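You operate a simulated robot arm through the tools that you are given. There is no shell and no other tool. Be economical: measure what you need, move in short steps, check, and stop when the job is done.

You run a simulated robot arm. Do the job below in one go: nothing can be reset, and whatever is moved stays where it is left.

TASK
Run one wear test on the purple button, guard shut.
Fine: drum stopped while you lay it in the holder; arm down on the button, guard shut, then START; wait for DONE; it ends stopped, guard shut.

Only the result counts: the job must be done as asked and must still hold three seconds after the hand-in. Knocking over, shifting, dropping, spilling or breaking anything else fails it.

THE ROBOT
A 6-joint arm with a two-finger gripper, on a carriage that runs on a rail from [1, 544] to [-2, -1796] (x, y) and turns from -125 to 207 degrees about z. Base frame: it is fixed where the carriage stands at the start and does not move with it; the origin is on the floor, on the carriage's upright axis, x ahead of it, y to its left, z up; the surface under the hand at the start is at about z = 870. Lengths are in mm, angles in degrees, forces in N, time in s.
Its first joint turns from -166.0 to 166.0 degrees. Places, roughly: blue button [1000, -2500, 1000]; green button [500, -2750, 1000]; grey button [750, -1250, 1000]; guard of the wear tester [700, 0, 1200]; holder arm [700, 0, 1100]; holder over the drum [800, 0, 1000]; wear tester [700, 0, 1000]; yellow button [750, -1000, 1000]. Payload 5 kg.
The TCP is the grasp point between the finger pads, 30 mm short of the fingertips. In the tool frame z runs along the fingers and y along their closing line. The gripper opens to 176 mm. The gripper's body begins 153 mm behind the TCP.
Orientation is that of the tool frame in the base frame, as a unit quaternion [w, x, y, z]. With the fingers straight down and closing along the base's y, the tool's x points along the base's -x, its y along +y and its z along -z.

THE INTERFACE
- The arm moves only by the tool nudge_tool. Its argument "moves" is a list of rows, each a list of 6 numbers: the shift along the tool's x, y, z in units of 500 mm (1.0 is 500 mm), then the turn, a rotation vector about the tool's x, y, z in units of 60 degrees (1.0 is 60 degrees). In form: [[dx, dy, dz, ax, ay, az], ...]. A call has 1 to 10 rows; each row is the pose to reach, as a shift and turn from the pose commanded when the call began, along the tool's axes at that moment. "gripper" is the closure in counts, from 0 (fully open) to 255 (shut), set as the call begins (left out, the last holds). A call with a number of a shift or a turn outside -1 to 1 is refused whole. A row lasts 0.2 s, in which the tool goes at most 50 mm and 8.6 degrees; a call with a longer step from one row to the next is refused whole, and so is a gripper value outside its range. A pose out of reach is approached as far as the arm can. The call stops where the force on the tool passes 40 N (or 10 N more than at its start, if that is more) or the arm is blocked; 0.2 s more then pass. The fingers move at their own pace and stop on an object; they squeeze with about 31 N. The grip force told is the motor's: it shows also when the fingers shut on nothing. Time passes only in rows, and 0.2 s behind the last, so rows that repeat a pose let the fingers close. It gives the time, the measured TCP pose, the force on the tool (base axes), the opening and the grip force at its end, in the units of the frame above (readings bear some noise), with the torque about the TCP (base axes, N m) and any sound that the robot's microphone picked up.
- Cameras (640 x 400 px; columns grow to the right, rows downward): "scene" is now at [52.9, 160.5, 1604.8]; the picture's right is [-0.57, -0.82, 0.00], its down [-0.46, 0.32, -0.83] and it looks along [0.68, -0.47, -0.56] (base axes); focal length 254 px, centre (320, 200). "wrist" rides on the gripper at [67, -9, -183] in the tool frame; the picture's right is [0.14, 0.99, 0.00], its down [-0.92, 0.13, -0.36] and it looks along [-0.36, 0.05, 0.93] (tool axes); focal length 251 px, centre (320, 200). There is no depth. A picture from a camera that has moved, and an enlarged one, comes with that camera's place and axes in the base frame and with its lens.
- grab_frame(camera): a new picture of that camera. It takes no simulated time.
- lift_body(by): slides the trunk up (or, below 0, down) by that many mm; the arm and the scene camera ride with it, the base frame stays. It gives what a move gives, with no picture.
- steer(legs): drives the robot by 1 to 6 legs, each [ahead, left, turn to the left] in mm, mm and degrees, along the robot's own axes; the way and the turn of a leg run together, so that a leg with both is an arc; at most 1500 mm and 180 degrees a leg. The arm and the cameras ride along, it lands a little off, and it stops where it bumps. It keeps to its track: a leg is cut to what the track allows. It gives what a move gives.
- aim_head(pan, tilt): turns the head with the scene camera to pan (to the left, within 120 degrees either way) and tilt (down, from -29 to 69), counted from straight ahead of the robot. It gives what a move gives.
- enlarge(camera, box): a new picture of the part [left, top, right, bottom] of that camera's present view, enlarged. It takes no simulated time.
- hand_in(): hands the job in; it is judged then, once.

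Go step by step. Nothing tells you exact positions but the pictures and the camera data: compare them with the known pose of the tool, close in by small moves and look again before you grip or let go. The budget is 120 turns and 78 pictures, counting those below and the enlarged ones. Unless the task says otherwise, let go and move clear before handing in, and close with one line.

The tools are called as name(argument=value, ...) on one line, values as JSON. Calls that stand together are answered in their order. nudge_tool: Moves the arm, as the interface text tells. Its arguments: {"type":"object","properties":{"moves":{"type":"array"},"gripper":{"type":"number"}},"required":["moves"]} The other tools are called the same way: lift_body (by) slides the trunk up or down; steer (legs) drives the base; aim_head (pan, tilt) turns the head that bears the scene camera; grab_frame (camera) takes a picture; enlarge (camera, box) takes an enlarged picture of a part of a camera's view; hand_in () hands the job in.

At the start:

```text
time: 0.0
ee_pos: [786.5, -93.0, 1425.5]
tcp_rot: [0.0, 0.0, 1.0, 0.0]
ft_force: [-0.3, 0.0, -0.1]
wrist_torque: [0.03, 0.03, -0.02]
width: 176.1
gripper_force: 0.0
trunk travel left (down, up): [-150.0, 200.0]
robot x, y, heading: [3.1, 3.0, -0.1]
head pan, tilt: [-34.8, 33.9]
```

scene: 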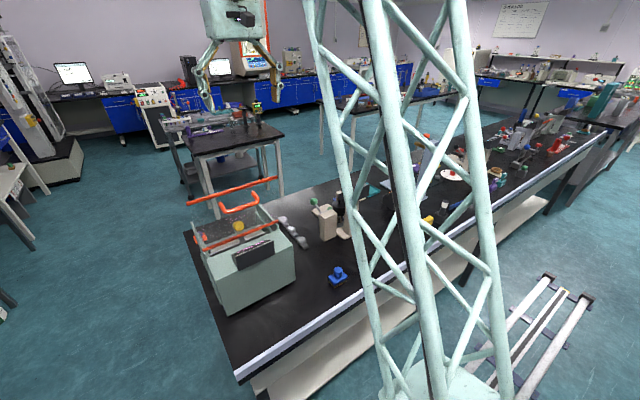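
wrist: 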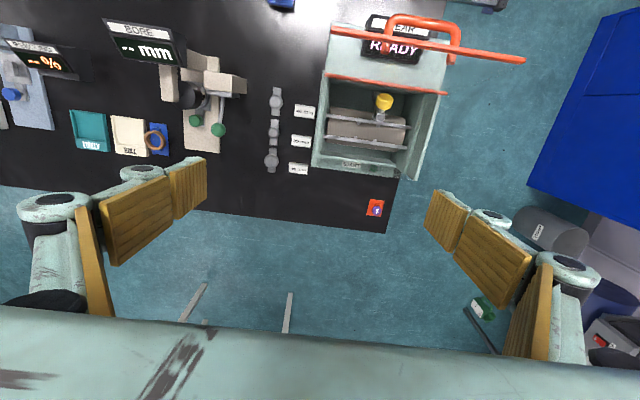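

I see the wear tester with its guard, and small things along the bench. I'll look closer to find the purple button and the tester's controls.

enlarge(camera="wrist", box=[260, 0, 540, 230])

enlarge(camera="scene", box=[180, 160, 380, 320])

enlarge(camera="scene", box=[330, 80, 610, 260])

```text
1.74 times, centred on (400, 115) of wrist
camera zoom: at [719.9, -104.0, 1609.5], right [-0.14, 0.99, 0.0], down [0.92, 0.13, 0.36], along [0.36, 0.05, -0.93], focal length 437 px, centre (181, 348)
```

zoom: 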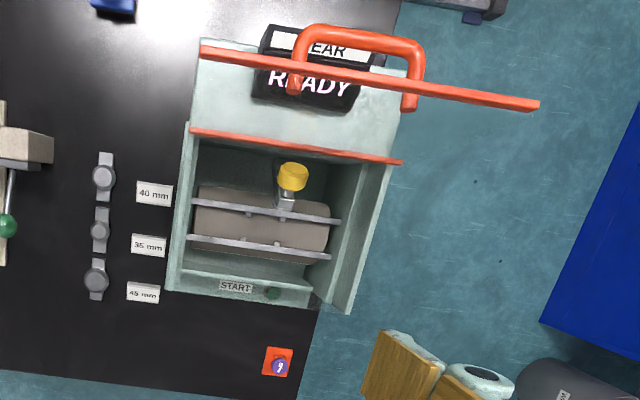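

```text
2.50 times, centred on (280, 240) of scene
camera zoom: at [52.9, 160.5, 1604.8], right [-0.57, -0.82, 0.0], down [-0.46, 0.32, -0.83], along [0.68, -0.47, -0.56], focal length 636 px, centre (420, 100)
```

zoom: 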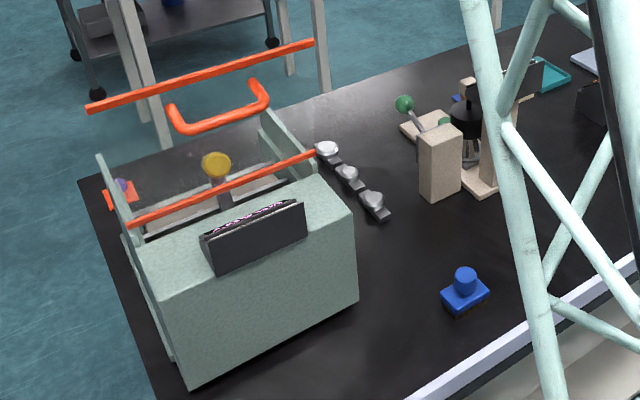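

```text
2.22 times, centred on (470, 170) of scene
camera zoom: at [52.9, 160.5, 1604.8], right [-0.57, -0.82, 0.0], down [-0.46, 0.32, -0.83], along [0.68, -0.47, -0.56], focal length 565 px, centre (-13, 267)
```

zoom: 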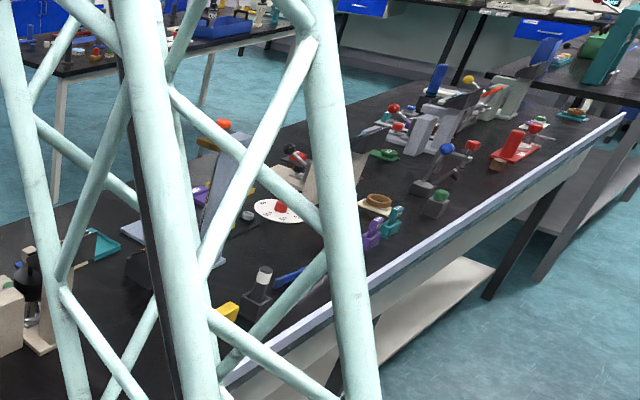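

The tester faces away from me, guard up, and a purple item lies on an orange pad near (998, 113). I'll zoom in on these.

enlarge(camera="wrist", box=[350, 185, 410, 225])

enlarge(camera="wrist", box=[310, 60, 450, 190])

enlarge(camera="scene", box=[180, 165, 310, 270])

```text
10.00 times, centred on (380, 205) of wrist
camera zoom: at [719.9, -104.0, 1609.5], right [-0.14, 0.99, 0.0], down [0.92, 0.13, 0.36], along [0.36, 0.05, -0.93], focal length 2514 px, centre (-280, 150)
```

zoom: 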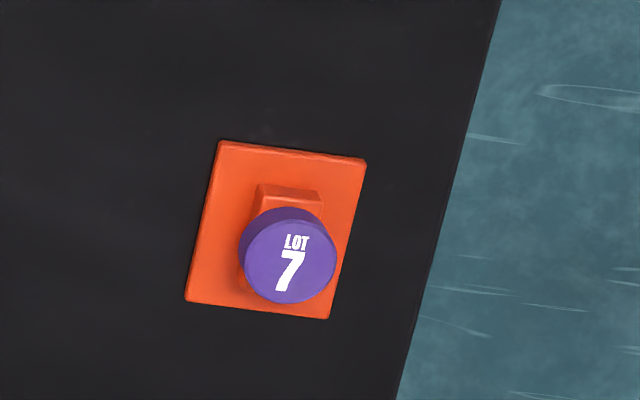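

```text
3.08 times, centred on (380, 125) of wrist
camera zoom: at [719.9, -104.0, 1609.5], right [-0.14, 0.99, 0.0], down [0.92, 0.13, 0.36], along [0.36, 0.05, -0.93], focal length 774 px, centre (135, 431)
```

zoom: 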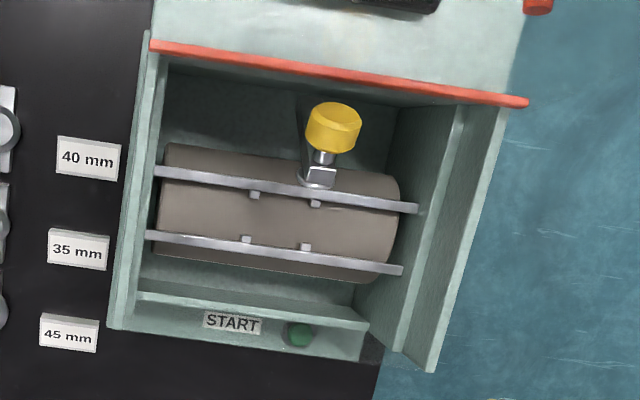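

```text
3.81 times, centred on (245, 218) of scene
camera zoom: at [52.9, 160.5, 1604.8], right [-0.57, -0.82, 0.0], down [-0.46, 0.32, -0.83], along [0.68, -0.47, -0.56], focal length 968 px, centre (606, 133)
```

zoom: 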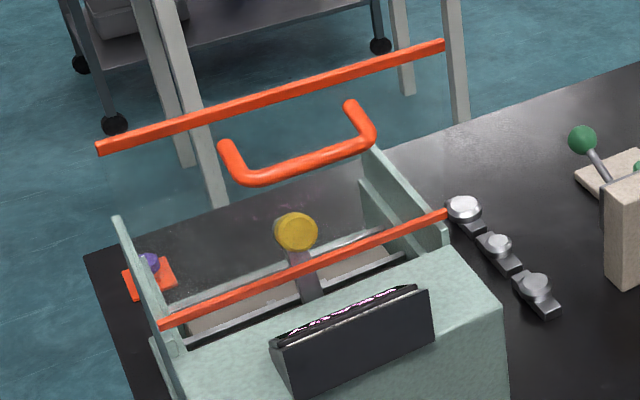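

The purple "LOT 7" button sits on an orange pad at about (998, 113, 895). The guard lid is hinged near (671, ·, 1079) and stands open with its top bar at about (640, ·, 1257). I'll bring the wrist camera closer.

nudge_tool(moves=[[-0.04, 0.07, 0.03, 0, 0, 0], [-0.08, 0.14, 0.06, 0, 0, 0], [-0.12, 0.21, 0.1, 0, 0, 0], [-0.16, 0.28, 0.14, 0, 0, 0], [-0.2, 0.35, 0.18, 0, 0, 0], [-0.22, 0.4, 0.24, 0, 0, 0]])

grab_frame(camera="wrist")

aim_head(pan=0, tilt=34)

grab_frame(camera="scene")

```text
time: 1.4
ee_pos: [896.9, 106.1, 1304.2]
tcp_rot: [0.0, 0.0, 1.0, 0.0]
ft_force: [-0.6, 0.7, -1.3]
wrist_torque: [-0.04, 0.01, 0.0]
width: 176.0
gripper_force: 0.1
trunk travel left (down, up): [-150.0, 200.0]
robot x, y, heading: [1.9, 2.3, 0.1]
head pan, tilt: [-34.8, 33.9]
```

```text
69 pictures are left
camera wrist: at [831.4, 96.2, 1487.8], right [-0.14, 0.99, 0.0], down [0.92, 0.13, 0.36], along [0.36, 0.05, -0.93], focal length 251 px, centre (320, 200)
```

wrist: 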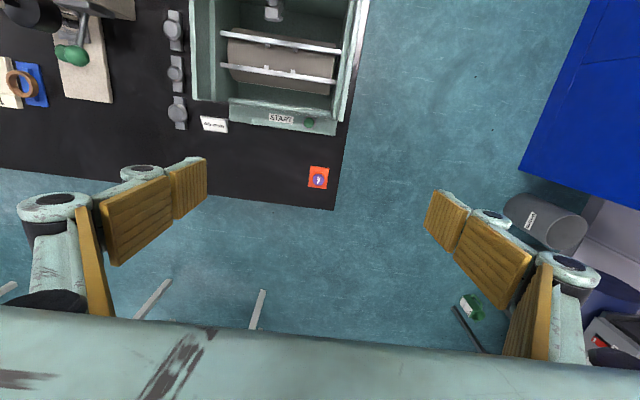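

```text
time: 2.4
ee_pos: [897.3, 104.9, 1304.1]
tcp_rot: [-0.001, 0.0, 1.0, 0.0]
ft_force: [0.1, 0.6, 0.1]
wrist_torque: [0.01, -0.04, -0.01]
width: 175.8
gripper_force: 0.0
trunk travel left (down, up): [-150.0, 200.0]
robot x, y, heading: [0.1, -1.4, 0.0]
head pan, tilt: [0.0, 34.0]
```

```text
68 pictures are left
camera scene: at [68.6, 210.9, 1604.7], right [0.0, -1.0, 0.0], down [-0.56, 0.0, -0.83], along [0.83, 0.0, -0.56], focal length 254 px, centre (320, 200)
```

scene: 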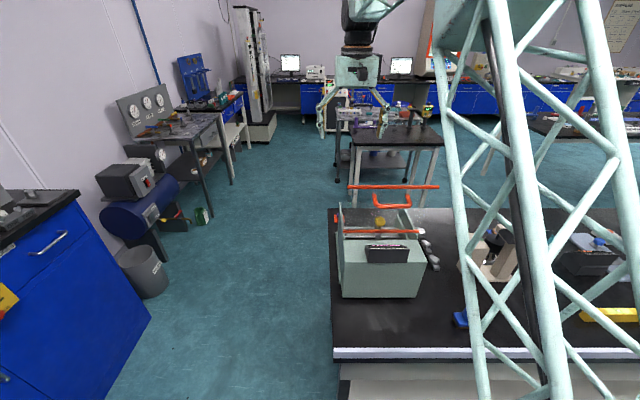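

The button is at about x=1005, slightly past the reach limit straight down. I'll slide the carriage left level with it, then approach for a closer look.

steer(legs=[[0, 112, 0]])

nudge_tool(moves=[[-0.02, -0.06, 0.07, 0, 0, 0], [-0.04, -0.12, 0.14, 0, 0, 0], [-0.06, -0.16, 0.22, 0, 0, 0], [-0.08, -0.2, 0.3, 0, 0, 0], [-0.1, -0.2, 0.38, 0, 0, 0], [-0.12, -0.2, 0.44, 0, 0, 0]])

grab_frame(camera="wrist")

```text
time: 3.6
ee_pos: [897.9, 218.6, 1304.2]
tcp_rot: [0.0, 0.0, 1.0, 0.0]
ft_force: [0.2, 0.2, 0.2]
wrist_torque: [-0.1, 0.0, -0.01]
width: 176.0
gripper_force: 0.1
trunk travel left (down, up): [-150.0, 200.0]
robot x, y, heading: [3.9, 111.6, 0.2]
head pan, tilt: [0.0, 34.0]
```

```text
time: 5.0
ee_pos: [955.6, 118.3, 1086.3]
tcp_rot: [0.0, -0.002, 1.0, 0.001]
ft_force: [0.5, 0.0, 0.0]
wrist_torque: [-0.04, -0.05, -0.01]
width: 176.2
gripper_force: 0.0
trunk travel left (down, up): [-150.0, 200.0]
robot x, y, heading: [-0.8, 112.2, 0.3]
head pan, tilt: [0.0, 34.0]
```

```text
67 pictures are left
camera wrist: at [889.5, 108.0, 1268.9], right [-0.14, 0.99, 0.0], down [0.92, 0.13, 0.36], along [0.36, 0.05, -0.93], focal length 251 px, centre (320, 200)
```

wrist: 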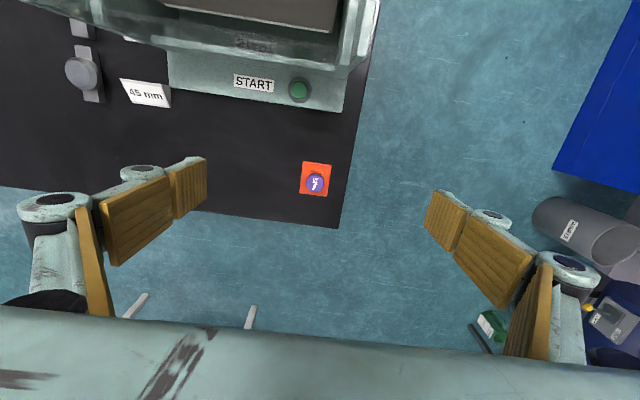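

Now a magnified look at the button and at the START panel.

enlarge(camera="wrist", box=[290, 150, 346, 205])

enlarge(camera="wrist", box=[160, 0, 400, 120])

```text
7.27 times, centred on (318, 178) of wrist
camera zoom: at [889.5, 108.0, 1268.9], right [-0.14, 0.99, 0.0], down [0.92, 0.13, 0.36], along [0.36, 0.05, -0.93], focal length 1829 px, centre (334, 364)
```

zoom: 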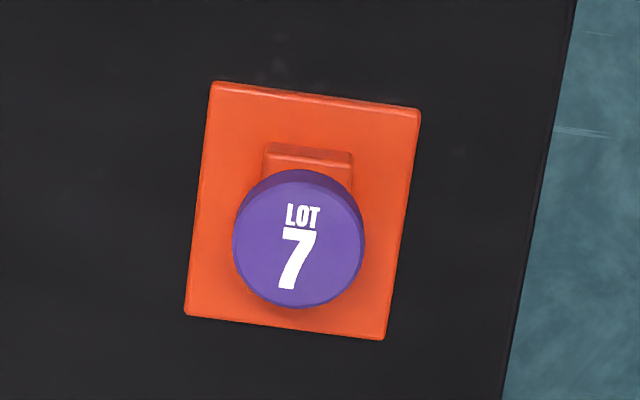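

```text
2.67 times, centred on (280, 60) of wrist
camera zoom: at [889.5, 108.0, 1268.9], right [-0.14, 0.99, 0.0], down [0.92, 0.13, 0.36], along [0.36, 0.05, -0.93], focal length 670 px, centre (427, 573)
```

zoom: 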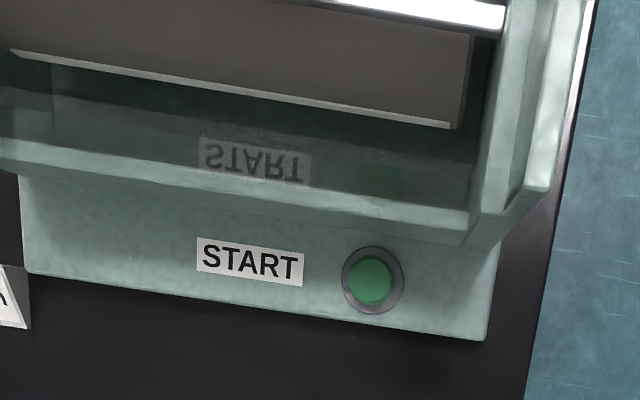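

The button is a purple cap on an orange block and plate. I'll look at it from the side with the scene camera, and at the holder.

aim_head(pan=-12, tilt=36)

grab_frame(camera="scene")

```text
time: 5.8
ee_pos: [957.2, 118.3, 1085.7]
tcp_rot: [0.0, -0.001, 1.0, 0.0]
ft_force: [-0.6, 0.5, -0.1]
wrist_torque: [-0.03, 0.0, -0.01]
width: 176.1
gripper_force: 0.0
trunk travel left (down, up): [-150.0, 200.0]
robot x, y, heading: [1.8, 111.3, 0.3]
head pan, tilt: [-12.0, 36.0]
```

```text
64 pictures are left
camera scene: at [65.5, 304.3, 1601.7], right [-0.21, -0.98, 0.0], down [-0.58, 0.12, -0.81], along [0.79, -0.17, -0.59], focal length 254 px, centre (320, 200)
```

scene: 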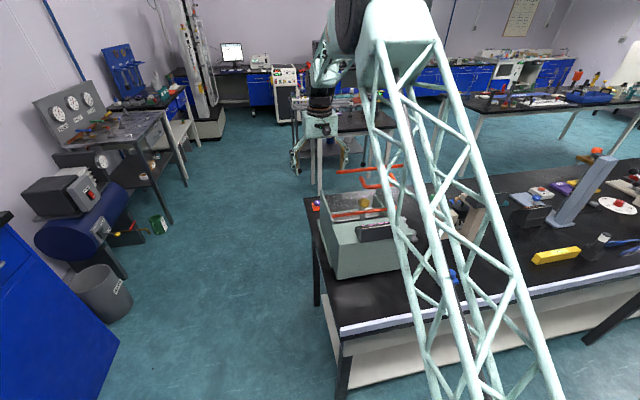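

enlarge(camera="scene", box=[295, 190, 345, 222])

enlarge(camera="scene", box=[310, 155, 420, 245])

```text
12.50 times, centred on (320, 206) of scene
camera zoom: at [65.5, 304.3, 1601.7], right [-0.21, -0.98, 0.0], down [-0.58, 0.12, -0.81], along [0.79, -0.17, -0.59], focal length 3178 px, centre (320, 125)
```

zoom: 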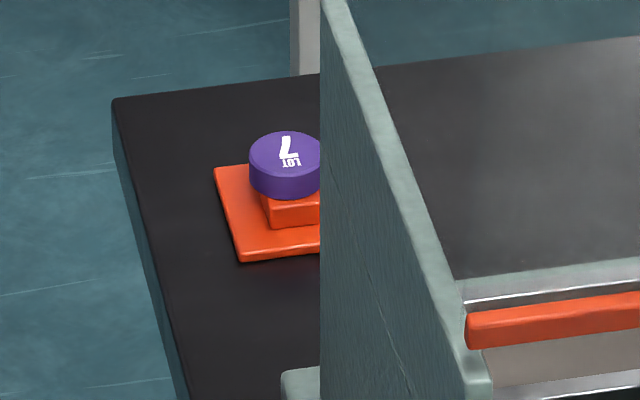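

```text
4.44 times, centred on (365, 200) of scene
camera zoom: at [65.5, 304.3, 1601.7], right [-0.21, -0.98, 0.0], down [-0.58, 0.12, -0.81], along [0.79, -0.17, -0.59], focal length 1130 px, centre (120, 200)
```

zoom: 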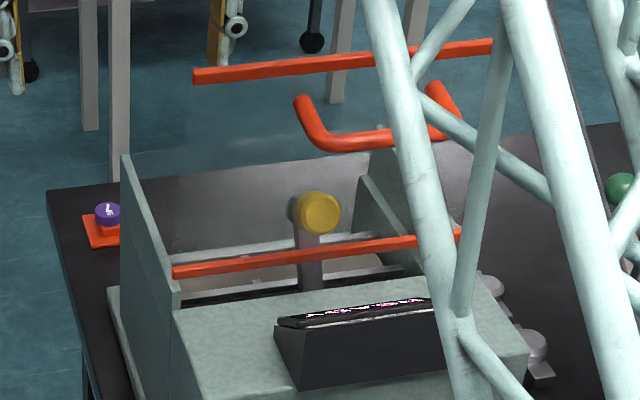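

The plate (about 46×54 mm, centre (1006, 117)) with block and cap looks like one piece, with the plate matching the holder's pegs. I'll test the reach above it.

nudge_tool(moves=[[-0.04, 0, 0.06, 0, 0, 0], [-0.08, 0, 0.12, 0, 0, 0], [-0.1, -0.002, 0.17, 0, 0, 0], [-0.1, -0.002, 0.23, 0, 0, 0], [-0.1, -0.002, 0.23, 0, 0, 0]])

grab_frame(camera="wrist")

```text
time: 7.0
ee_pos: [1004.9, 119.3, 969.3]
tcp_rot: [0.0, 0.0, 1.0, 0.0]
ft_force: [0.0, 0.0, -0.4]
wrist_torque: [-0.03, 0.07, 0.02]
width: 175.8
gripper_force: 0.2
trunk travel left (down, up): [-150.0, 200.0]
robot x, y, heading: [0.1, 113.1, -0.0]
head pan, tilt: [-12.0, 36.0]
```

```text
61 pictures are left
camera wrist: at [939.3, 110.2, 1153.5], right [-0.14, 0.99, 0.0], down [0.92, 0.13, 0.36], along [0.36, 0.05, -0.93], focal length 251 px, centre (320, 200)
```

wrist: 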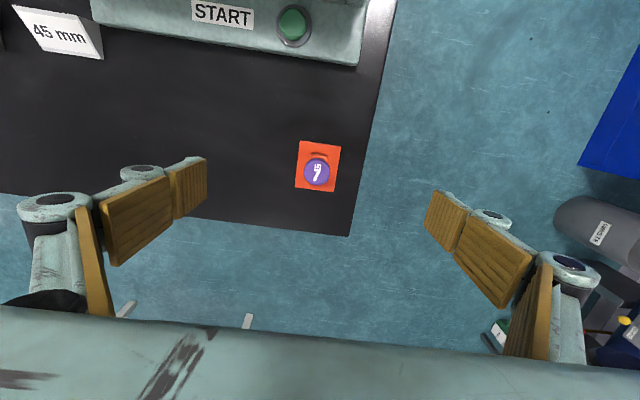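

The arm reaches. I'll descend to just above the plate and close on the cap.

nudge_tool(moves=[[-0.002, -0.002, 0.05, 0, 0, 0], [-0.003, -0.004, 0.1, 0, 0, 0], [-0.003, -0.004, 0.114, 0, 0, 0], [-0.003, -0.004, 0.114, 0, 0, 0]])

nudge_tool(moves=[[0, 0, 0, 0, 0, 0], [0, 0, 0, 0, 0, 0], [0, 0, 0, 0, 0, 0], [0, 0, 0, 0, 0, 0], [0, 0, 0, 0, 0, 0], [0, 0, 0, 0, 0, 0], [0, 0, 0, 0, 0, 0]], gripper=255)

grab_frame(camera="wrist")

```text
time: 8.0
ee_pos: [1008.4, 116.5, 912.2]
tcp_rot: [0.0, -0.001, 1.0, 0.001]
ft_force: [0.2, -0.2, 0.2]
wrist_torque: [0.05, 0.02, 0.03]
width: 176.3
gripper_force: 0.1
trunk travel left (down, up): [-150.0, 200.0]
robot x, y, heading: [0.2, 106.3, -0.0]
head pan, tilt: [-12.0, 36.0]
```

```text
time: 9.6
ee_pos: [1008.3, 116.6, 912.9]
tcp_rot: [0.0, 0.0, 1.0, 0.0]
ft_force: [0.3, -0.4, -0.1]
wrist_torque: [0.0, -0.01, 0.01]
width: 27.2
gripper_force: 31.1
trunk travel left (down, up): [-150.0, 200.0]
robot x, y, heading: [1.1, 111.9, 0.2]
head pan, tilt: [-12.0, 36.0]
```

```text
60 pictures are left
camera wrist: at [941.7, 106.2, 1096.3], right [-0.14, 0.99, 0.0], down [0.92, 0.13, 0.36], along [0.36, 0.05, -0.93], focal length 251 px, centre (320, 200)
```

wrist: 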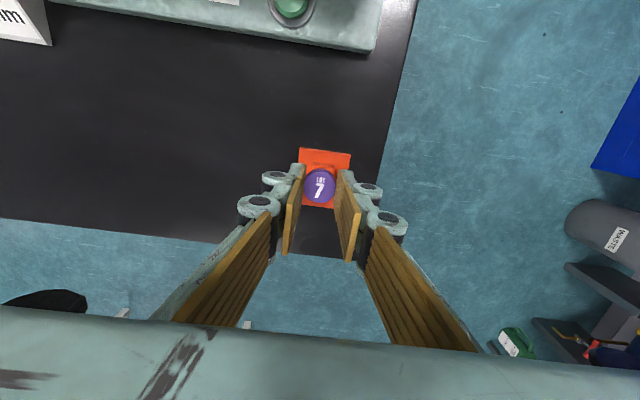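

Gripped at 27 mm, the cap's width. I'll lift straight up and see what comes along.

nudge_tool(moves=[[0, 0, -0.06, 0, 0, 0], [0, 0, -0.14, 0, 0, 0], [0, 0, -0.23, 0, 0, 0], [0, 0, -0.32, 0, 0, 0], [0, 0, -0.4, 0, 0, 0]])

enlarge(camera="wrist", box=[240, 120, 400, 240])

```text
time: 10.8
ee_pos: [1010.3, 118.1, 1117.0]
tcp_rot: [0.0, 0.0, 1.0, 0.0]
ft_force: [-0.7, 0.0, 1.0]
wrist_torque: [0.04, -0.05, -0.01]
width: 26.7
gripper_force: 30.3
trunk travel left (down, up): [-150.0, 200.0]
robot x, y, heading: [-3.2, 111.1, 0.2]
head pan, tilt: [-12.0, 36.0]
```

```text
3.33 times, centred on (320, 180) of wrist
camera zoom: at [943.2, 107.8, 1299.6], right [-0.14, 0.99, 0.0], down [0.92, 0.13, 0.36], along [0.36, 0.05, -0.93], focal length 838 px, centre (320, 267)
```

zoom: 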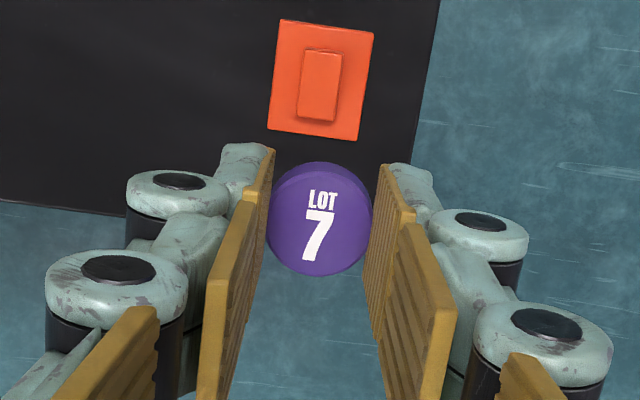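

Only the purple cap came up, so the cap is the button, about 27 mm across. I'll move above the holder to inspect it.

nudge_tool(moves=[[0, 0, -0.09, 0, 0, 0], [0.05, -0.02, -0.17, 0, 0, 0], [0.13, -0.05, -0.2, 0, 0, 0], [0.21, -0.08, -0.226, 0, 0, 0], [0.29, -0.11, -0.226, 0, 0, 0], [0.37, -0.14, -0.226, 0, 0, 0], [0.45, -0.17, -0.226, 0, 0, 0], [0.5, -0.186, -0.226, 0, 0, 0], [0.5, -0.186, -0.226, 0, 0, 0]])

grab_frame(camera="wrist")

grab_frame(camera="scene")

```text
time: 12.8
ee_pos: [760.0, 22.6, 1225.4]
tcp_rot: [0.0, -0.001, 1.0, 0.0]
ft_force: [-0.9, 0.3, 0.2]
wrist_torque: [0.01, -0.09, 0.04]
width: 27.2
gripper_force: 31.2
trunk travel left (down, up): [-150.0, 200.0]
robot x, y, heading: [1.6, 112.3, 0.1]
head pan, tilt: [-12.0, 36.0]
```

```text
58 pictures are left
camera wrist: at [692.8, 11.8, 1409.8], right [-0.14, 0.99, 0.0], down [0.92, 0.13, 0.36], along [0.36, 0.05, -0.93], focal length 251 px, centre (320, 200)
```

wrist: 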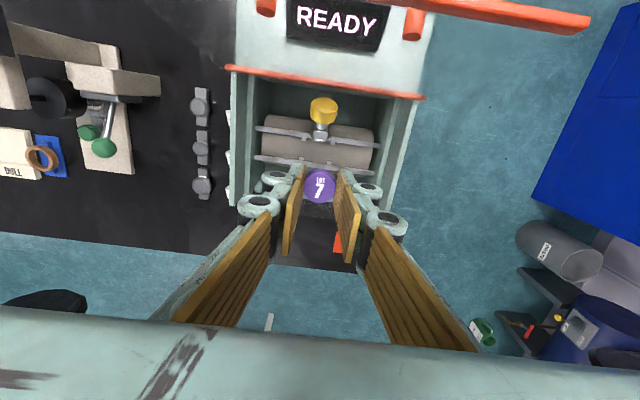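

```text
57 pictures are left
camera scene: at [65.0, 304.2, 1601.6], right [-0.21, -0.98, 0.0], down [-0.57, 0.12, -0.81], along [0.79, -0.17, -0.59], focal length 254 px, centre (320, 200)
```

scene: 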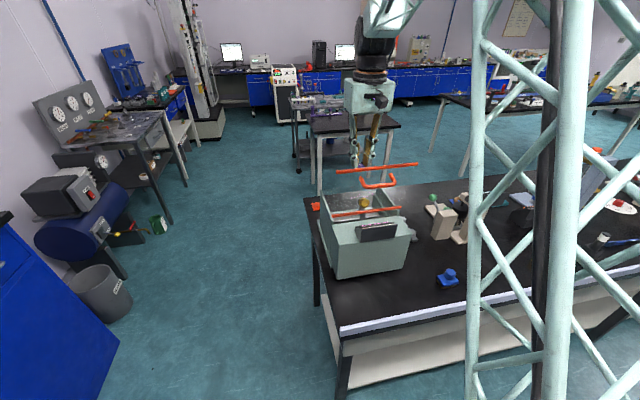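

enlarge(camera="wrist", box=[240, 80, 400, 200])

enlarge(camera="scene", box=[320, 80, 430, 160])

enlarge(camera="scene", box=[300, 160, 430, 240])

```text
3.33 times, centred on (320, 140) of wrist
camera zoom: at [692.8, 11.8, 1409.8], right [-0.14, 0.99, 0.0], down [0.92, 0.13, 0.36], along [0.36, 0.05, -0.93], focal length 838 px, centre (320, 400)
```

zoom: 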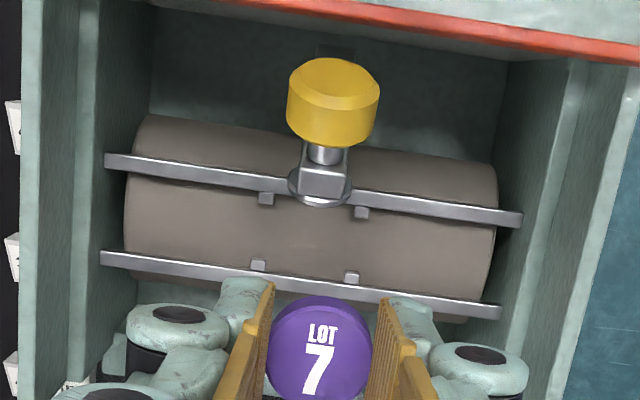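

```text
5.00 times, centred on (375, 120) of scene
camera zoom: at [65.0, 304.2, 1601.6], right [-0.21, -0.98, 0.0], down [-0.57, 0.12, -0.81], along [0.79, -0.17, -0.59], focal length 1271 px, centre (45, 600)
```

zoom: 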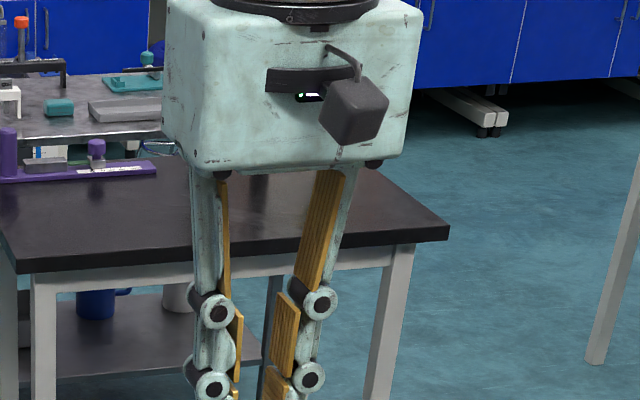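

```text
4.92 times, centred on (365, 200) of scene
camera zoom: at [65.0, 304.2, 1601.6], right [-0.21, -0.98, 0.0], down [-0.57, 0.12, -0.81], along [0.79, -0.17, -0.59], focal length 1252 px, centre (98, 200)
```

zoom: 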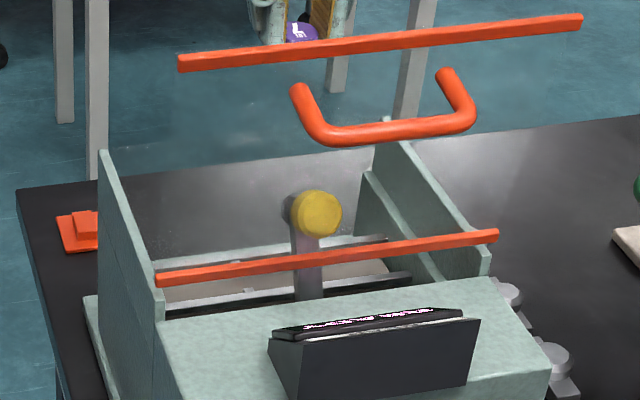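

The holder pocket is between two rails at x≈754 and 787 (z≈990), with pegs at y≈-6 and 41, so its centre is about (770, 17). I need to understand the arm's pivot, so I'll zoom in.

enlarge(camera="wrist", box=[285, 85, 365, 145])

enlarge(camera="scene", box=[345, 190, 390, 225])

```text
6.67 times, centred on (325, 115) of wrist
camera zoom: at [692.8, 11.8, 1409.8], right [-0.14, 0.99, 0.0], down [0.92, 0.13, 0.36], along [0.36, 0.05, -0.93], focal length 1676 px, centre (287, 767)
```

zoom: 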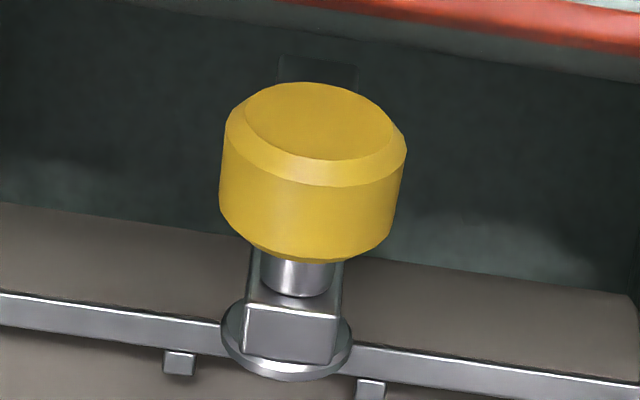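

```text
11.43 times, centred on (368, 208) of scene
camera zoom: at [65.0, 304.2, 1601.6], right [-0.21, -0.98, 0.0], down [-0.57, 0.12, -0.81], along [0.79, -0.17, -0.59], focal length 2905 px, centre (-223, 114)
```

zoom: 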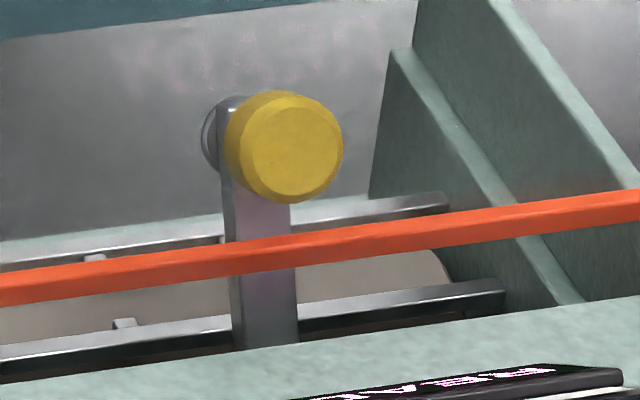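

The arm bar is hinged at the back near (670, 17, 1000), with its pad and knob at its raised end. It will swing forward and down onto the pocket. I'll raise the tool to see how far the button sticks out below the fingertips.

nudge_tool(moves=[[0, 0, -0.09, 0, 0, 0], [0, 0, -0.18, 0, 0, 0], [0, 0, -0.24, 0, 0, 0], [0, 0, -0.24, 0, 0, 0]])

enlarge(camera="scene", box=[340, 110, 400, 170])

```text
time: 13.8
ee_pos: [760.2, 24.1, 1345.4]
tcp_rot: [0.0, -0.001, 1.0, 0.0]
ft_force: [-0.4, -0.4, -0.7]
wrist_torque: [0.0, -0.05, 0.03]
width: 26.9
gripper_force: 30.7
trunk travel left (down, up): [-150.0, 200.0]
robot x, y, heading: [0.4, 110.9, -0.0]
head pan, tilt: [-12.0, 36.0]
```

```text
6.67 times, centred on (370, 140) of scene
camera zoom: at [65.1, 304.3, 1601.6], right [-0.21, -0.98, 0.0], down [-0.57, 0.12, -0.81], along [0.79, -0.17, -0.59], focal length 1695 px, centre (-13, 600)
```

zoom: 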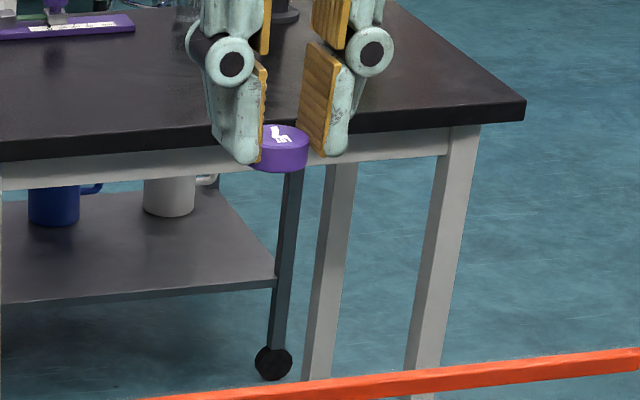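

The button is held by its top, sticking out about 5 mm below the tips. I'll descend over the pocket in steps.

nudge_tool(moves=[[-0.012, -0.007, 0.09, 0, 0, 0], [-0.024, -0.014, 0.18, 0, 0, 0], [-0.024, -0.014, 0.27, 0, 0, 0], [-0.024, -0.014, 0.36, 0, 0, 0], [-0.024, -0.014, 0.45, 0, 0, 0], [-0.024, -0.014, 0.53, 0, 0, 0], [-0.024, -0.014, 0.53, 0, 0, 0]])

grab_frame(camera="wrist")

grab_frame(camera="scene")

```text
time: 15.4
ee_pos: [772.5, 15.6, 1079.4]
tcp_rot: [0.0, -0.001, 1.0, 0.001]
ft_force: [0.2, 0.2, -1.1]
wrist_torque: [0.01, 0.13, 0.02]
width: 26.8
gripper_force: 31.0
trunk travel left (down, up): [-150.0, 200.0]
robot x, y, heading: [-1.9, 105.7, 0.0]
head pan, tilt: [-12.0, 36.0]
```

```text
50 pictures are left
camera wrist: at [706.0, 6.4, 1263.0], right [-0.14, 0.99, 0.0], down [0.92, 0.13, 0.36], along [0.36, 0.05, -0.93], focal length 251 px, centre (320, 200)
```

wrist: 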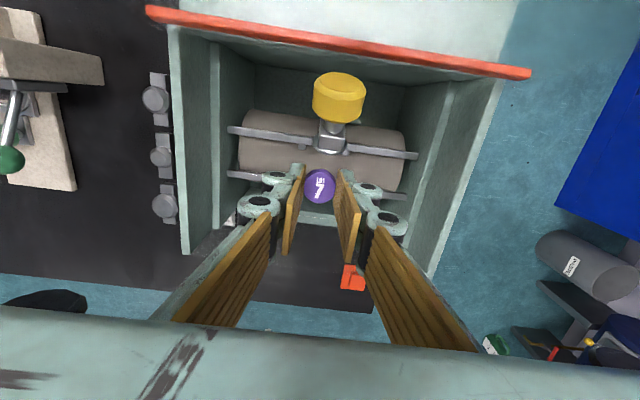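

```text
49 pictures are left
camera scene: at [66.2, 304.2, 1601.6], right [-0.21, -0.98, 0.0], down [-0.58, 0.12, -0.81], along [0.79, -0.17, -0.59], focal length 254 px, centre (320, 200)
```

scene: 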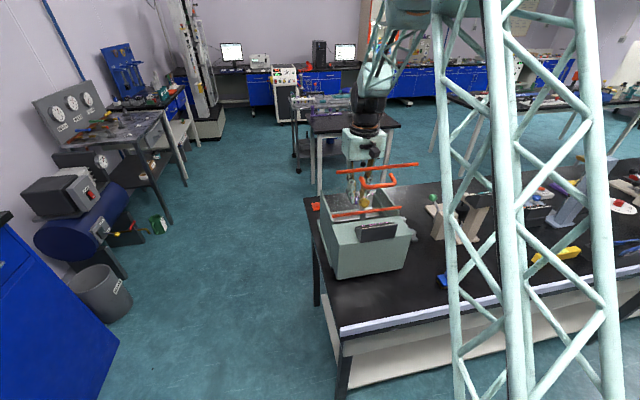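

enlarge(camera="wrist", box=[220, 60, 420, 220])

```text
2.50 times, centred on (320, 140) of wrist
camera zoom: at [706.0, 6.4, 1263.0], right [-0.14, 0.99, 0.0], down [0.92, 0.13, 0.36], along [0.36, 0.05, -0.93], focal length 629 px, centre (320, 350)
```

zoom: 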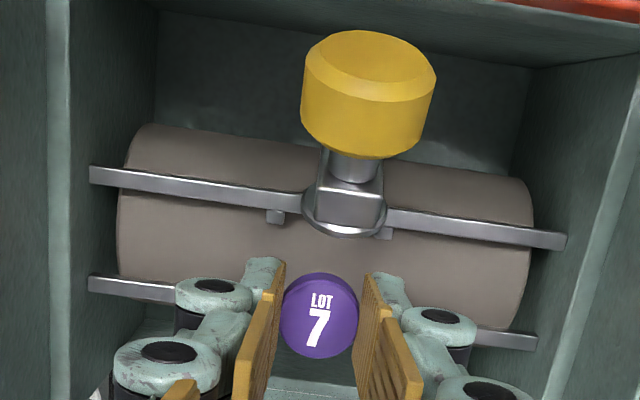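

Rails are at x≈746 and 794, so the pocket centre is x=770. I'll shift 3 mm back and descend to just above the pegs.

nudge_tool(moves=[[0.006, 0.003, 0.04, 0, 0, 0], [0.006, 0.003, 0.08, 0, 0, 0], [0.006, 0.003, 0.1, 0, 0, 0], [0.006, 0.003, 0.1, 0, 0, 0]])

enlarge(camera="wrist", box=[220, 60, 420, 220])

```text
time: 16.4
ee_pos: [768.0, 17.4, 1029.1]
tcp_rot: [0.0, -0.001, 1.0, 0.0]
ft_force: [-0.7, -0.7, -1.3]
wrist_torque: [0.03, -0.02, 0.01]
width: 27.0
gripper_force: 31.0
trunk travel left (down, up): [-150.0, 200.0]
robot x, y, heading: [-0.8, 113.0, 0.2]
head pan, tilt: [-12.0, 36.0]
```

```text
2.50 times, centred on (320, 140) of wrist
camera zoom: at [702.6, 7.3, 1214.0], right [-0.14, 0.99, 0.0], down [0.92, 0.13, 0.36], along [0.36, 0.05, -0.93], focal length 629 px, centre (320, 350)
```

zoom: 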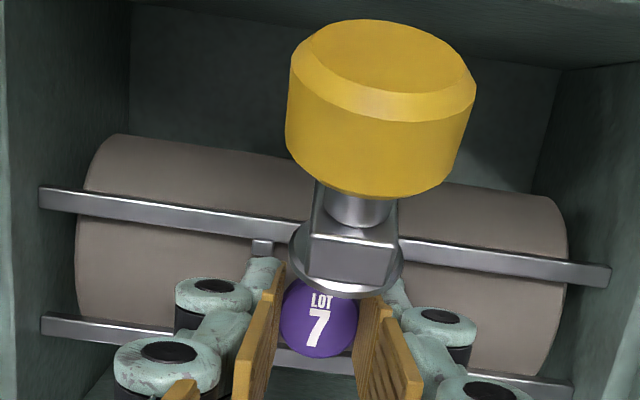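

nudge_tool(moves=[[0, 0, 0.004, 0, 0, 0], [0, 0, 0.008, 0, 0, 0], [0, 0, 0.012, 0, 0, 0], [0, 0, 0.012, 0, 0, 0]])

nudge_tool(moves=[[0, 0, 0.003, 0, 0, 0], [0, 0, 0.006, 0, 0, 0], [0, 0, 0.006, 0, 0, 0]])

nudge_tool(moves=[[0, 0, 0.003, 0, 0, 0], [0, 0, 0.006, 0, 0, 0], [0, 0, 0.006, 0, 0, 0]])

```text
time: 17.4
ee_pos: [768.9, 16.5, 1025.7]
tcp_rot: [0.0, -0.001, 1.0, 0.0]
ft_force: [-0.8, 0.3, 0.0]
wrist_torque: [0.01, 0.0, 0.03]
width: 27.2
gripper_force: 31.0
trunk travel left (down, up): [-150.0, 200.0]
robot x, y, heading: [7.2, 108.9, 0.1]
head pan, tilt: [-12.0, 36.0]
```

```text
time: 18.2
ee_pos: [766.7, 17.3, 1020.8]
tcp_rot: [0.0, 0.0, 1.0, 0.0]
ft_force: [-0.3, 0.1, -0.5]
wrist_torque: [0.03, 0.0, -0.02]
width: 27.2
gripper_force: 31.3
trunk travel left (down, up): [-150.0, 200.0]
robot x, y, heading: [1.5, 116.4, 0.2]
head pan, tilt: [-12.0, 36.0]
```

```text
time: 19.0
ee_pos: [767.3, 17.1, 1016.0]
tcp_rot: [0.0, 0.0, 1.0, 0.0]
ft_force: [0.0, -1.0, 0.0]
wrist_torque: [0.04, 0.01, -0.01]
width: 27.2
gripper_force: 31.7
trunk travel left (down, up): [-150.0, 200.0]
robot x, y, heading: [1.7, 110.0, 0.2]
head pan, tilt: [-12.0, 36.0]
```

enlarge(camera="wrist", box=[220, 80, 420, 220])

```text
2.86 times, centred on (320, 150) of wrist
camera zoom: at [701.4, 7.0, 1201.5], right [-0.14, 0.99, 0.0], down [0.92, 0.13, 0.36], along [0.36, 0.05, -0.93], focal length 718 px, centre (320, 343)
```

zoom: 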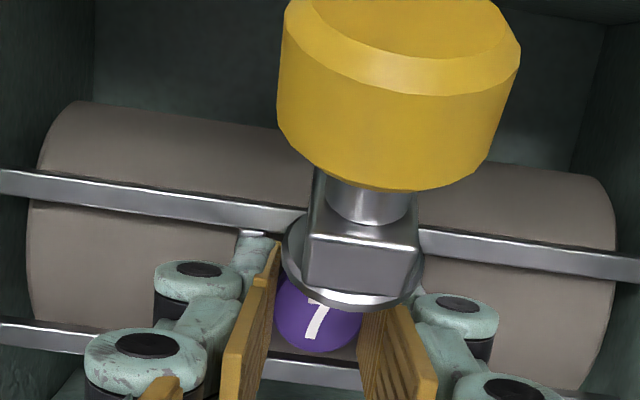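

No contact yet. I'll continue in fine steps.

nudge_tool(moves=[[0, 0, 0.002, 0, 0, 0], [0, 0, 0.004, 0, 0, 0], [0, 0, 0.004, 0, 0, 0]])

nudge_tool(moves=[[0, 0, 0.002, 0, 0, 0], [0, 0, 0.004, 0, 0, 0], [0, 0, 0.004, 0, 0, 0]])

nudge_tool(moves=[[0, 0, 0.002, 0, 0, 0], [0, 0, 0.004, 0, 0, 0], [0, 0, 0.004, 0, 0, 0]])

```text
time: 19.8
ee_pos: [767.9, 16.9, 1017.4]
tcp_rot: [0.002, -0.001, 1.0, 0.0]
ft_force: [0.3, 0.7, 8.8]
wrist_torque: [0.03, 0.11, -0.04]
width: 26.9
gripper_force: 30.9
trunk travel left (down, up): [-150.0, 200.0]
robot x, y, heading: [3.0, 110.7, -0.2]
head pan, tilt: [-12.0, 36.0]
```

```text
time: 20.7
ee_pos: [767.9, 15.7, 1016.4]
tcp_rot: [0.003, -0.001, 1.0, 0.0]
ft_force: [-7.4, 2.8, 20.1]
wrist_torque: [-0.04, 0.43, -0.12]
width: 26.7
gripper_force: 31.7
trunk travel left (down, up): [-150.0, 200.0]
robot x, y, heading: [-2.0, 114.6, -0.2]
head pan, tilt: [-12.0, 36.0]
stopped in row 3: the force on the tool passed its limit at 41 N (the readings are from after the stop); the commanded pose is now the measured one
```

```text
time: 21.3
ee_pos: [768.4, 16.7, 1016.7]
tcp_rot: [0.003, 0.0, 1.0, -0.001]
ft_force: [-10.1, 2.9, 22.8]
wrist_torque: [-0.06, 0.61, -0.19]
width: 26.8
gripper_force: 31.5
trunk travel left (down, up): [-150.0, 200.0]
robot x, y, heading: [-1.4, 115.4, -0.1]
head pan, tilt: [-12.0, 36.0]
stopped in row 2: the force on the tool passed its limit at 42 N (the readings are from after the stop); the commanded pose is now the measured one
```

Contact at TCP z≈1016.5. I'll ease off by 1.5 mm to relax the force and look.

nudge_tool(moves=[[0, 0, -0.002, 0, 0, 0], [0, 0, -0.003, 0, 0, 0], [0, 0, -0.003, 0, 0, 0]])

enlarge(camera="wrist", box=[260, 120, 380, 220])

```text
time: 22.1
ee_pos: [770.5, 15.5, 1016.5]
tcp_rot: [0.003, -0.001, 1.0, 0.0]
ft_force: [-9.5, -0.1, 16.2]
wrist_torque: [-0.06, 0.55, -0.13]
width: 26.9
gripper_force: 30.8
trunk travel left (down, up): [-150.0, 200.0]
robot x, y, heading: [0.5, 109.6, 0.3]
head pan, tilt: [-12.0, 36.0]
```

```text
4.00 times, centred on (320, 170) of wrist
camera zoom: at [702.2, 6.5, 1200.5], right [-0.14, 0.99, 0.0], down [0.92, 0.13, 0.37], along [0.36, 0.05, -0.93], focal length 1006 px, centre (320, 320)
```

zoom: 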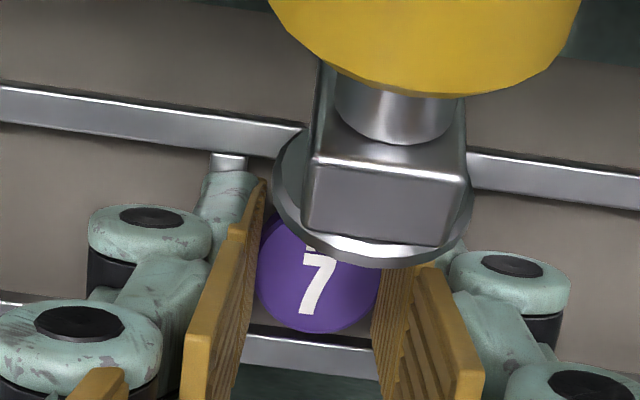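

nudge_tool(moves=[[0, 0, -0.004, 0, 0, 0], [0, 0, -0.008, 0, 0, 0], [0, 0, -0.008, 0, 0, 0]])

enlarge(camera="wrist", box=[220, 60, 420, 220])

```text
time: 22.9
ee_pos: [769.6, 17.5, 1021.2]
tcp_rot: [0.003, -0.002, 1.0, -0.001]
ft_force: [0.2, -0.1, 0.3]
wrist_torque: [-0.01, -0.01, -0.02]
width: 26.7
gripper_force: 30.9
trunk travel left (down, up): [-150.0, 200.0]
robot x, y, heading: [-0.2, 113.7, -0.1]
head pan, tilt: [-12.0, 36.0]
```

```text
2.50 times, centred on (320, 140) of wrist
camera zoom: at [702.1, 7.0, 1204.0], right [-0.14, 0.99, 0.0], down [0.92, 0.13, 0.37], along [0.36, 0.05, -0.93], focal length 629 px, centre (320, 350)
```

zoom: 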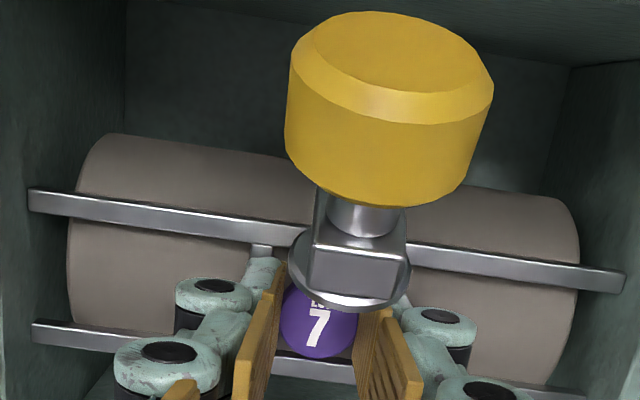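

The force is gone and the cap is unmoved in the grip. I'll release about 2 mm above contact with a small opening, so the fingers don't sweep far past the pegs.

nudge_tool(moves=[[0, 0, 0.005, 0, 0, 0], [0, 0, 0.005, 0, 0, 0]])

nudge_tool(moves=[[0, 0, 0, 0, 0, 0], [0, 0, 0, 0, 0, 0], [0, 0, 0, 0, 0, 0]], gripper=205)

enlarge(camera="wrist", box=[220, 60, 420, 220])

```text
time: 23.5
ee_pos: [768.6, 17.0, 1017.6]
tcp_rot: [0.002, -0.002, 1.0, 0.0]
ft_force: [-0.4, 0.5, -0.5]
wrist_torque: [-0.01, 0.03, 0.01]
width: 26.9
gripper_force: 31.1
trunk travel left (down, up): [-150.0, 200.0]
robot x, y, heading: [0.9, 108.4, -0.1]
head pan, tilt: [-12.0, 36.0]
```

```text
time: 24.3
ee_pos: [769.3, 17.6, 1018.5]
tcp_rot: [0.002, -0.001, 1.0, 0.0]
ft_force: [-0.3, -0.2, -0.4]
wrist_torque: [-0.01, 0.01, -0.01]
width: 34.4
gripper_force: 0.0
trunk travel left (down, up): [-150.0, 200.0]
robot x, y, heading: [-1.7, 113.9, -0.1]
head pan, tilt: [-12.0, 36.0]
```

```text
2.50 times, centred on (320, 140) of wrist
camera zoom: at [702.1, 7.2, 1201.5], right [-0.14, 0.99, 0.0], down [0.92, 0.13, 0.37], along [0.36, 0.05, -0.93], focal length 629 px, centre (320, 350)
```

zoom: 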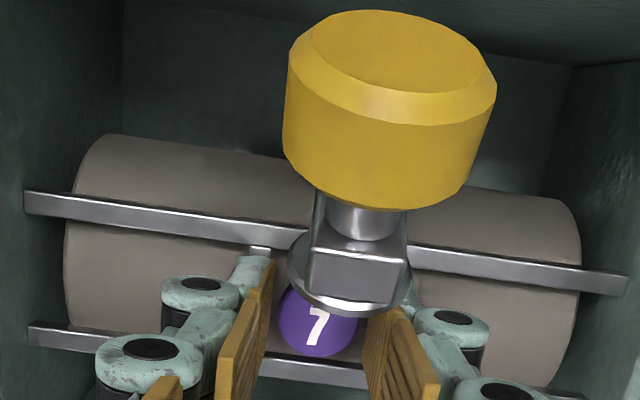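

The button is released and sits in the pocket. I'll rise and look.

nudge_tool(moves=[[0, 0, -0.03, 0, 0, 0], [0, 0, -0.1, 0, 0, 0], [0, 0, -0.18, 0, 0, 0], [0, 0, -0.26, 0, 0, 0], [0, 0, -0.3, 0, 0, 0]])

enlarge(camera="wrist", box=[220, 60, 420, 220])

```text
time: 25.5
ee_pos: [768.1, 15.1, 1167.4]
tcp_rot: [0.001, 0.0, 1.0, 0.0]
ft_force: [-0.2, 0.7, -0.1]
wrist_torque: [0.01, -0.06, -0.04]
width: 34.4
gripper_force: 0.0
trunk travel left (down, up): [-150.0, 200.0]
robot x, y, heading: [-2.6, 108.4, -0.1]
head pan, tilt: [-12.0, 36.0]
```

```text
2.50 times, centred on (320, 140) of wrist
camera zoom: at [700.6, 5.8, 1351.8], right [-0.14, 0.99, 0.0], down [0.92, 0.13, 0.37], along [0.36, 0.05, -0.93], focal length 629 px, centre (320, 350)
```

zoom: 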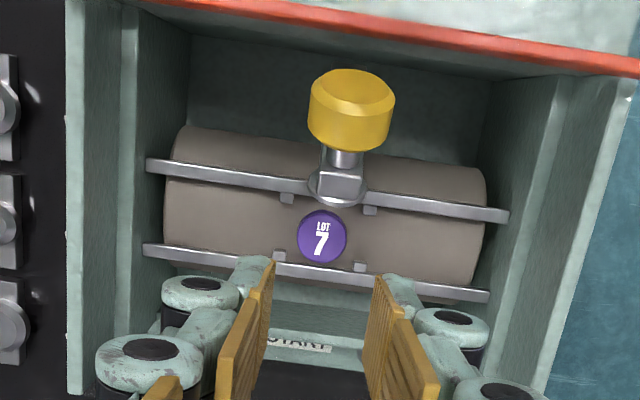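

The button lies squarely in the holder. Working near the lid and START is safer with the camera on the far side, so I'll rise and turn the tool half a turn about its axis.

nudge_tool(moves=[[0, 0, -0.08, 0, 0, 0], [0, 0, -0.16, 0, 0, 0], [0, 0, -0.24, 0, 0, 0], [0, 0, -0.26, 0, 0, 0.14], [0, 0, -0.26, 0, 0, 0.28], [0, 0, -0.26, 0, 0, 0.42], [0, 0, -0.26, 0, 0, 0.56], [0, 0, -0.26, 0, 0, 0.7], [0, 0, -0.26, 0, 0, 0.84], [0, 0, -0.26, 0, 0, 0.98]], gripper=255)

nudge_tool(moves=[[0, 0, 0, 0, 0, 0.14], [0, 0, 0, 0, 0, 0.28], [0, 0, 0, 0, 0, 0.42], [0, 0, 0, 0, 0, 0.56], [0, 0, 0, 0, 0, 0.7], [0, 0, 0, 0, 0, 0.84], [0, 0, 0, 0, 0, 0.98]])

nudge_tool(moves=[[0, 0, 0, 0, 0, 0.14], [0, 0, 0, 0, 0, 0.28], [0, 0, 0, 0, 0, 0.42], [0, 0, 0, 0, 0, 0.56], [0, 0, 0, 0, 0, 0.7], [0, 0, 0, 0, 0, 0.84], [0, 0, 0, 0, 0, 0.98]])

grab_frame(camera="wrist")

```text
time: 27.7
ee_pos: [769.3, 16.3, 1298.5]
tcp_rot: [0.002, 0.491, 0.871, 0.001]
ft_force: [-0.6, 0.9, -0.5]
wrist_torque: [0.01, 0.01, -0.01]
width: 0.1
gripper_force: 30.6
trunk travel left (down, up): [-150.0, 200.0]
robot x, y, heading: [-0.3, 111.6, 0.2]
head pan, tilt: [-12.0, 36.0]
```

```text
time: 29.3
ee_pos: [767.2, 16.2, 1297.4]
tcp_rot: [0.001, 0.855, 0.518, 0.002]
ft_force: [0.2, 0.1, -0.4]
wrist_torque: [-0.02, 0.02, -0.01]
width: 0.0
gripper_force: 31.3
trunk travel left (down, up): [-150.0, 200.0]
robot x, y, heading: [1.4, 111.0, 0.2]
head pan, tilt: [-12.0, 36.0]
```

```text
time: 30.9
ee_pos: [769.4, 16.5, 1297.7]
tcp_rot: [0.001, 0.999, 0.032, 0.003]
ft_force: [0.3, -0.1, -0.4]
wrist_torque: [0.02, -0.01, -0.01]
width: 0.0
gripper_force: 31.4
trunk travel left (down, up): [-150.0, 200.0]
robot x, y, heading: [1.9, 114.8, 0.2]
head pan, tilt: [-12.0, 36.0]
```

```text
41 pictures are left
camera wrist: at [833.6, 29.5, 1482.2], right [0.2, -0.98, 0.0], down [-0.91, -0.19, 0.36], along [-0.35, -0.07, -0.93], focal length 251 px, centre (320, 200)
```

wrist: 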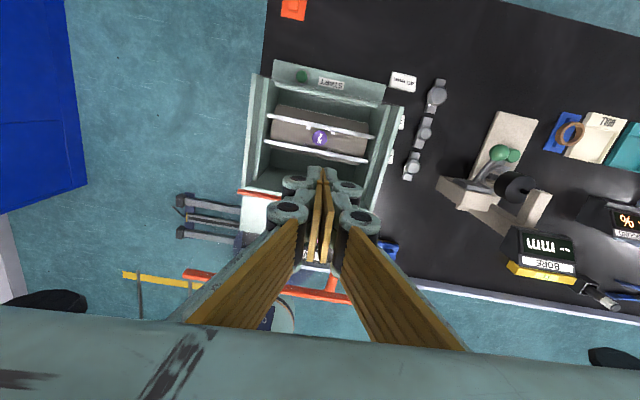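

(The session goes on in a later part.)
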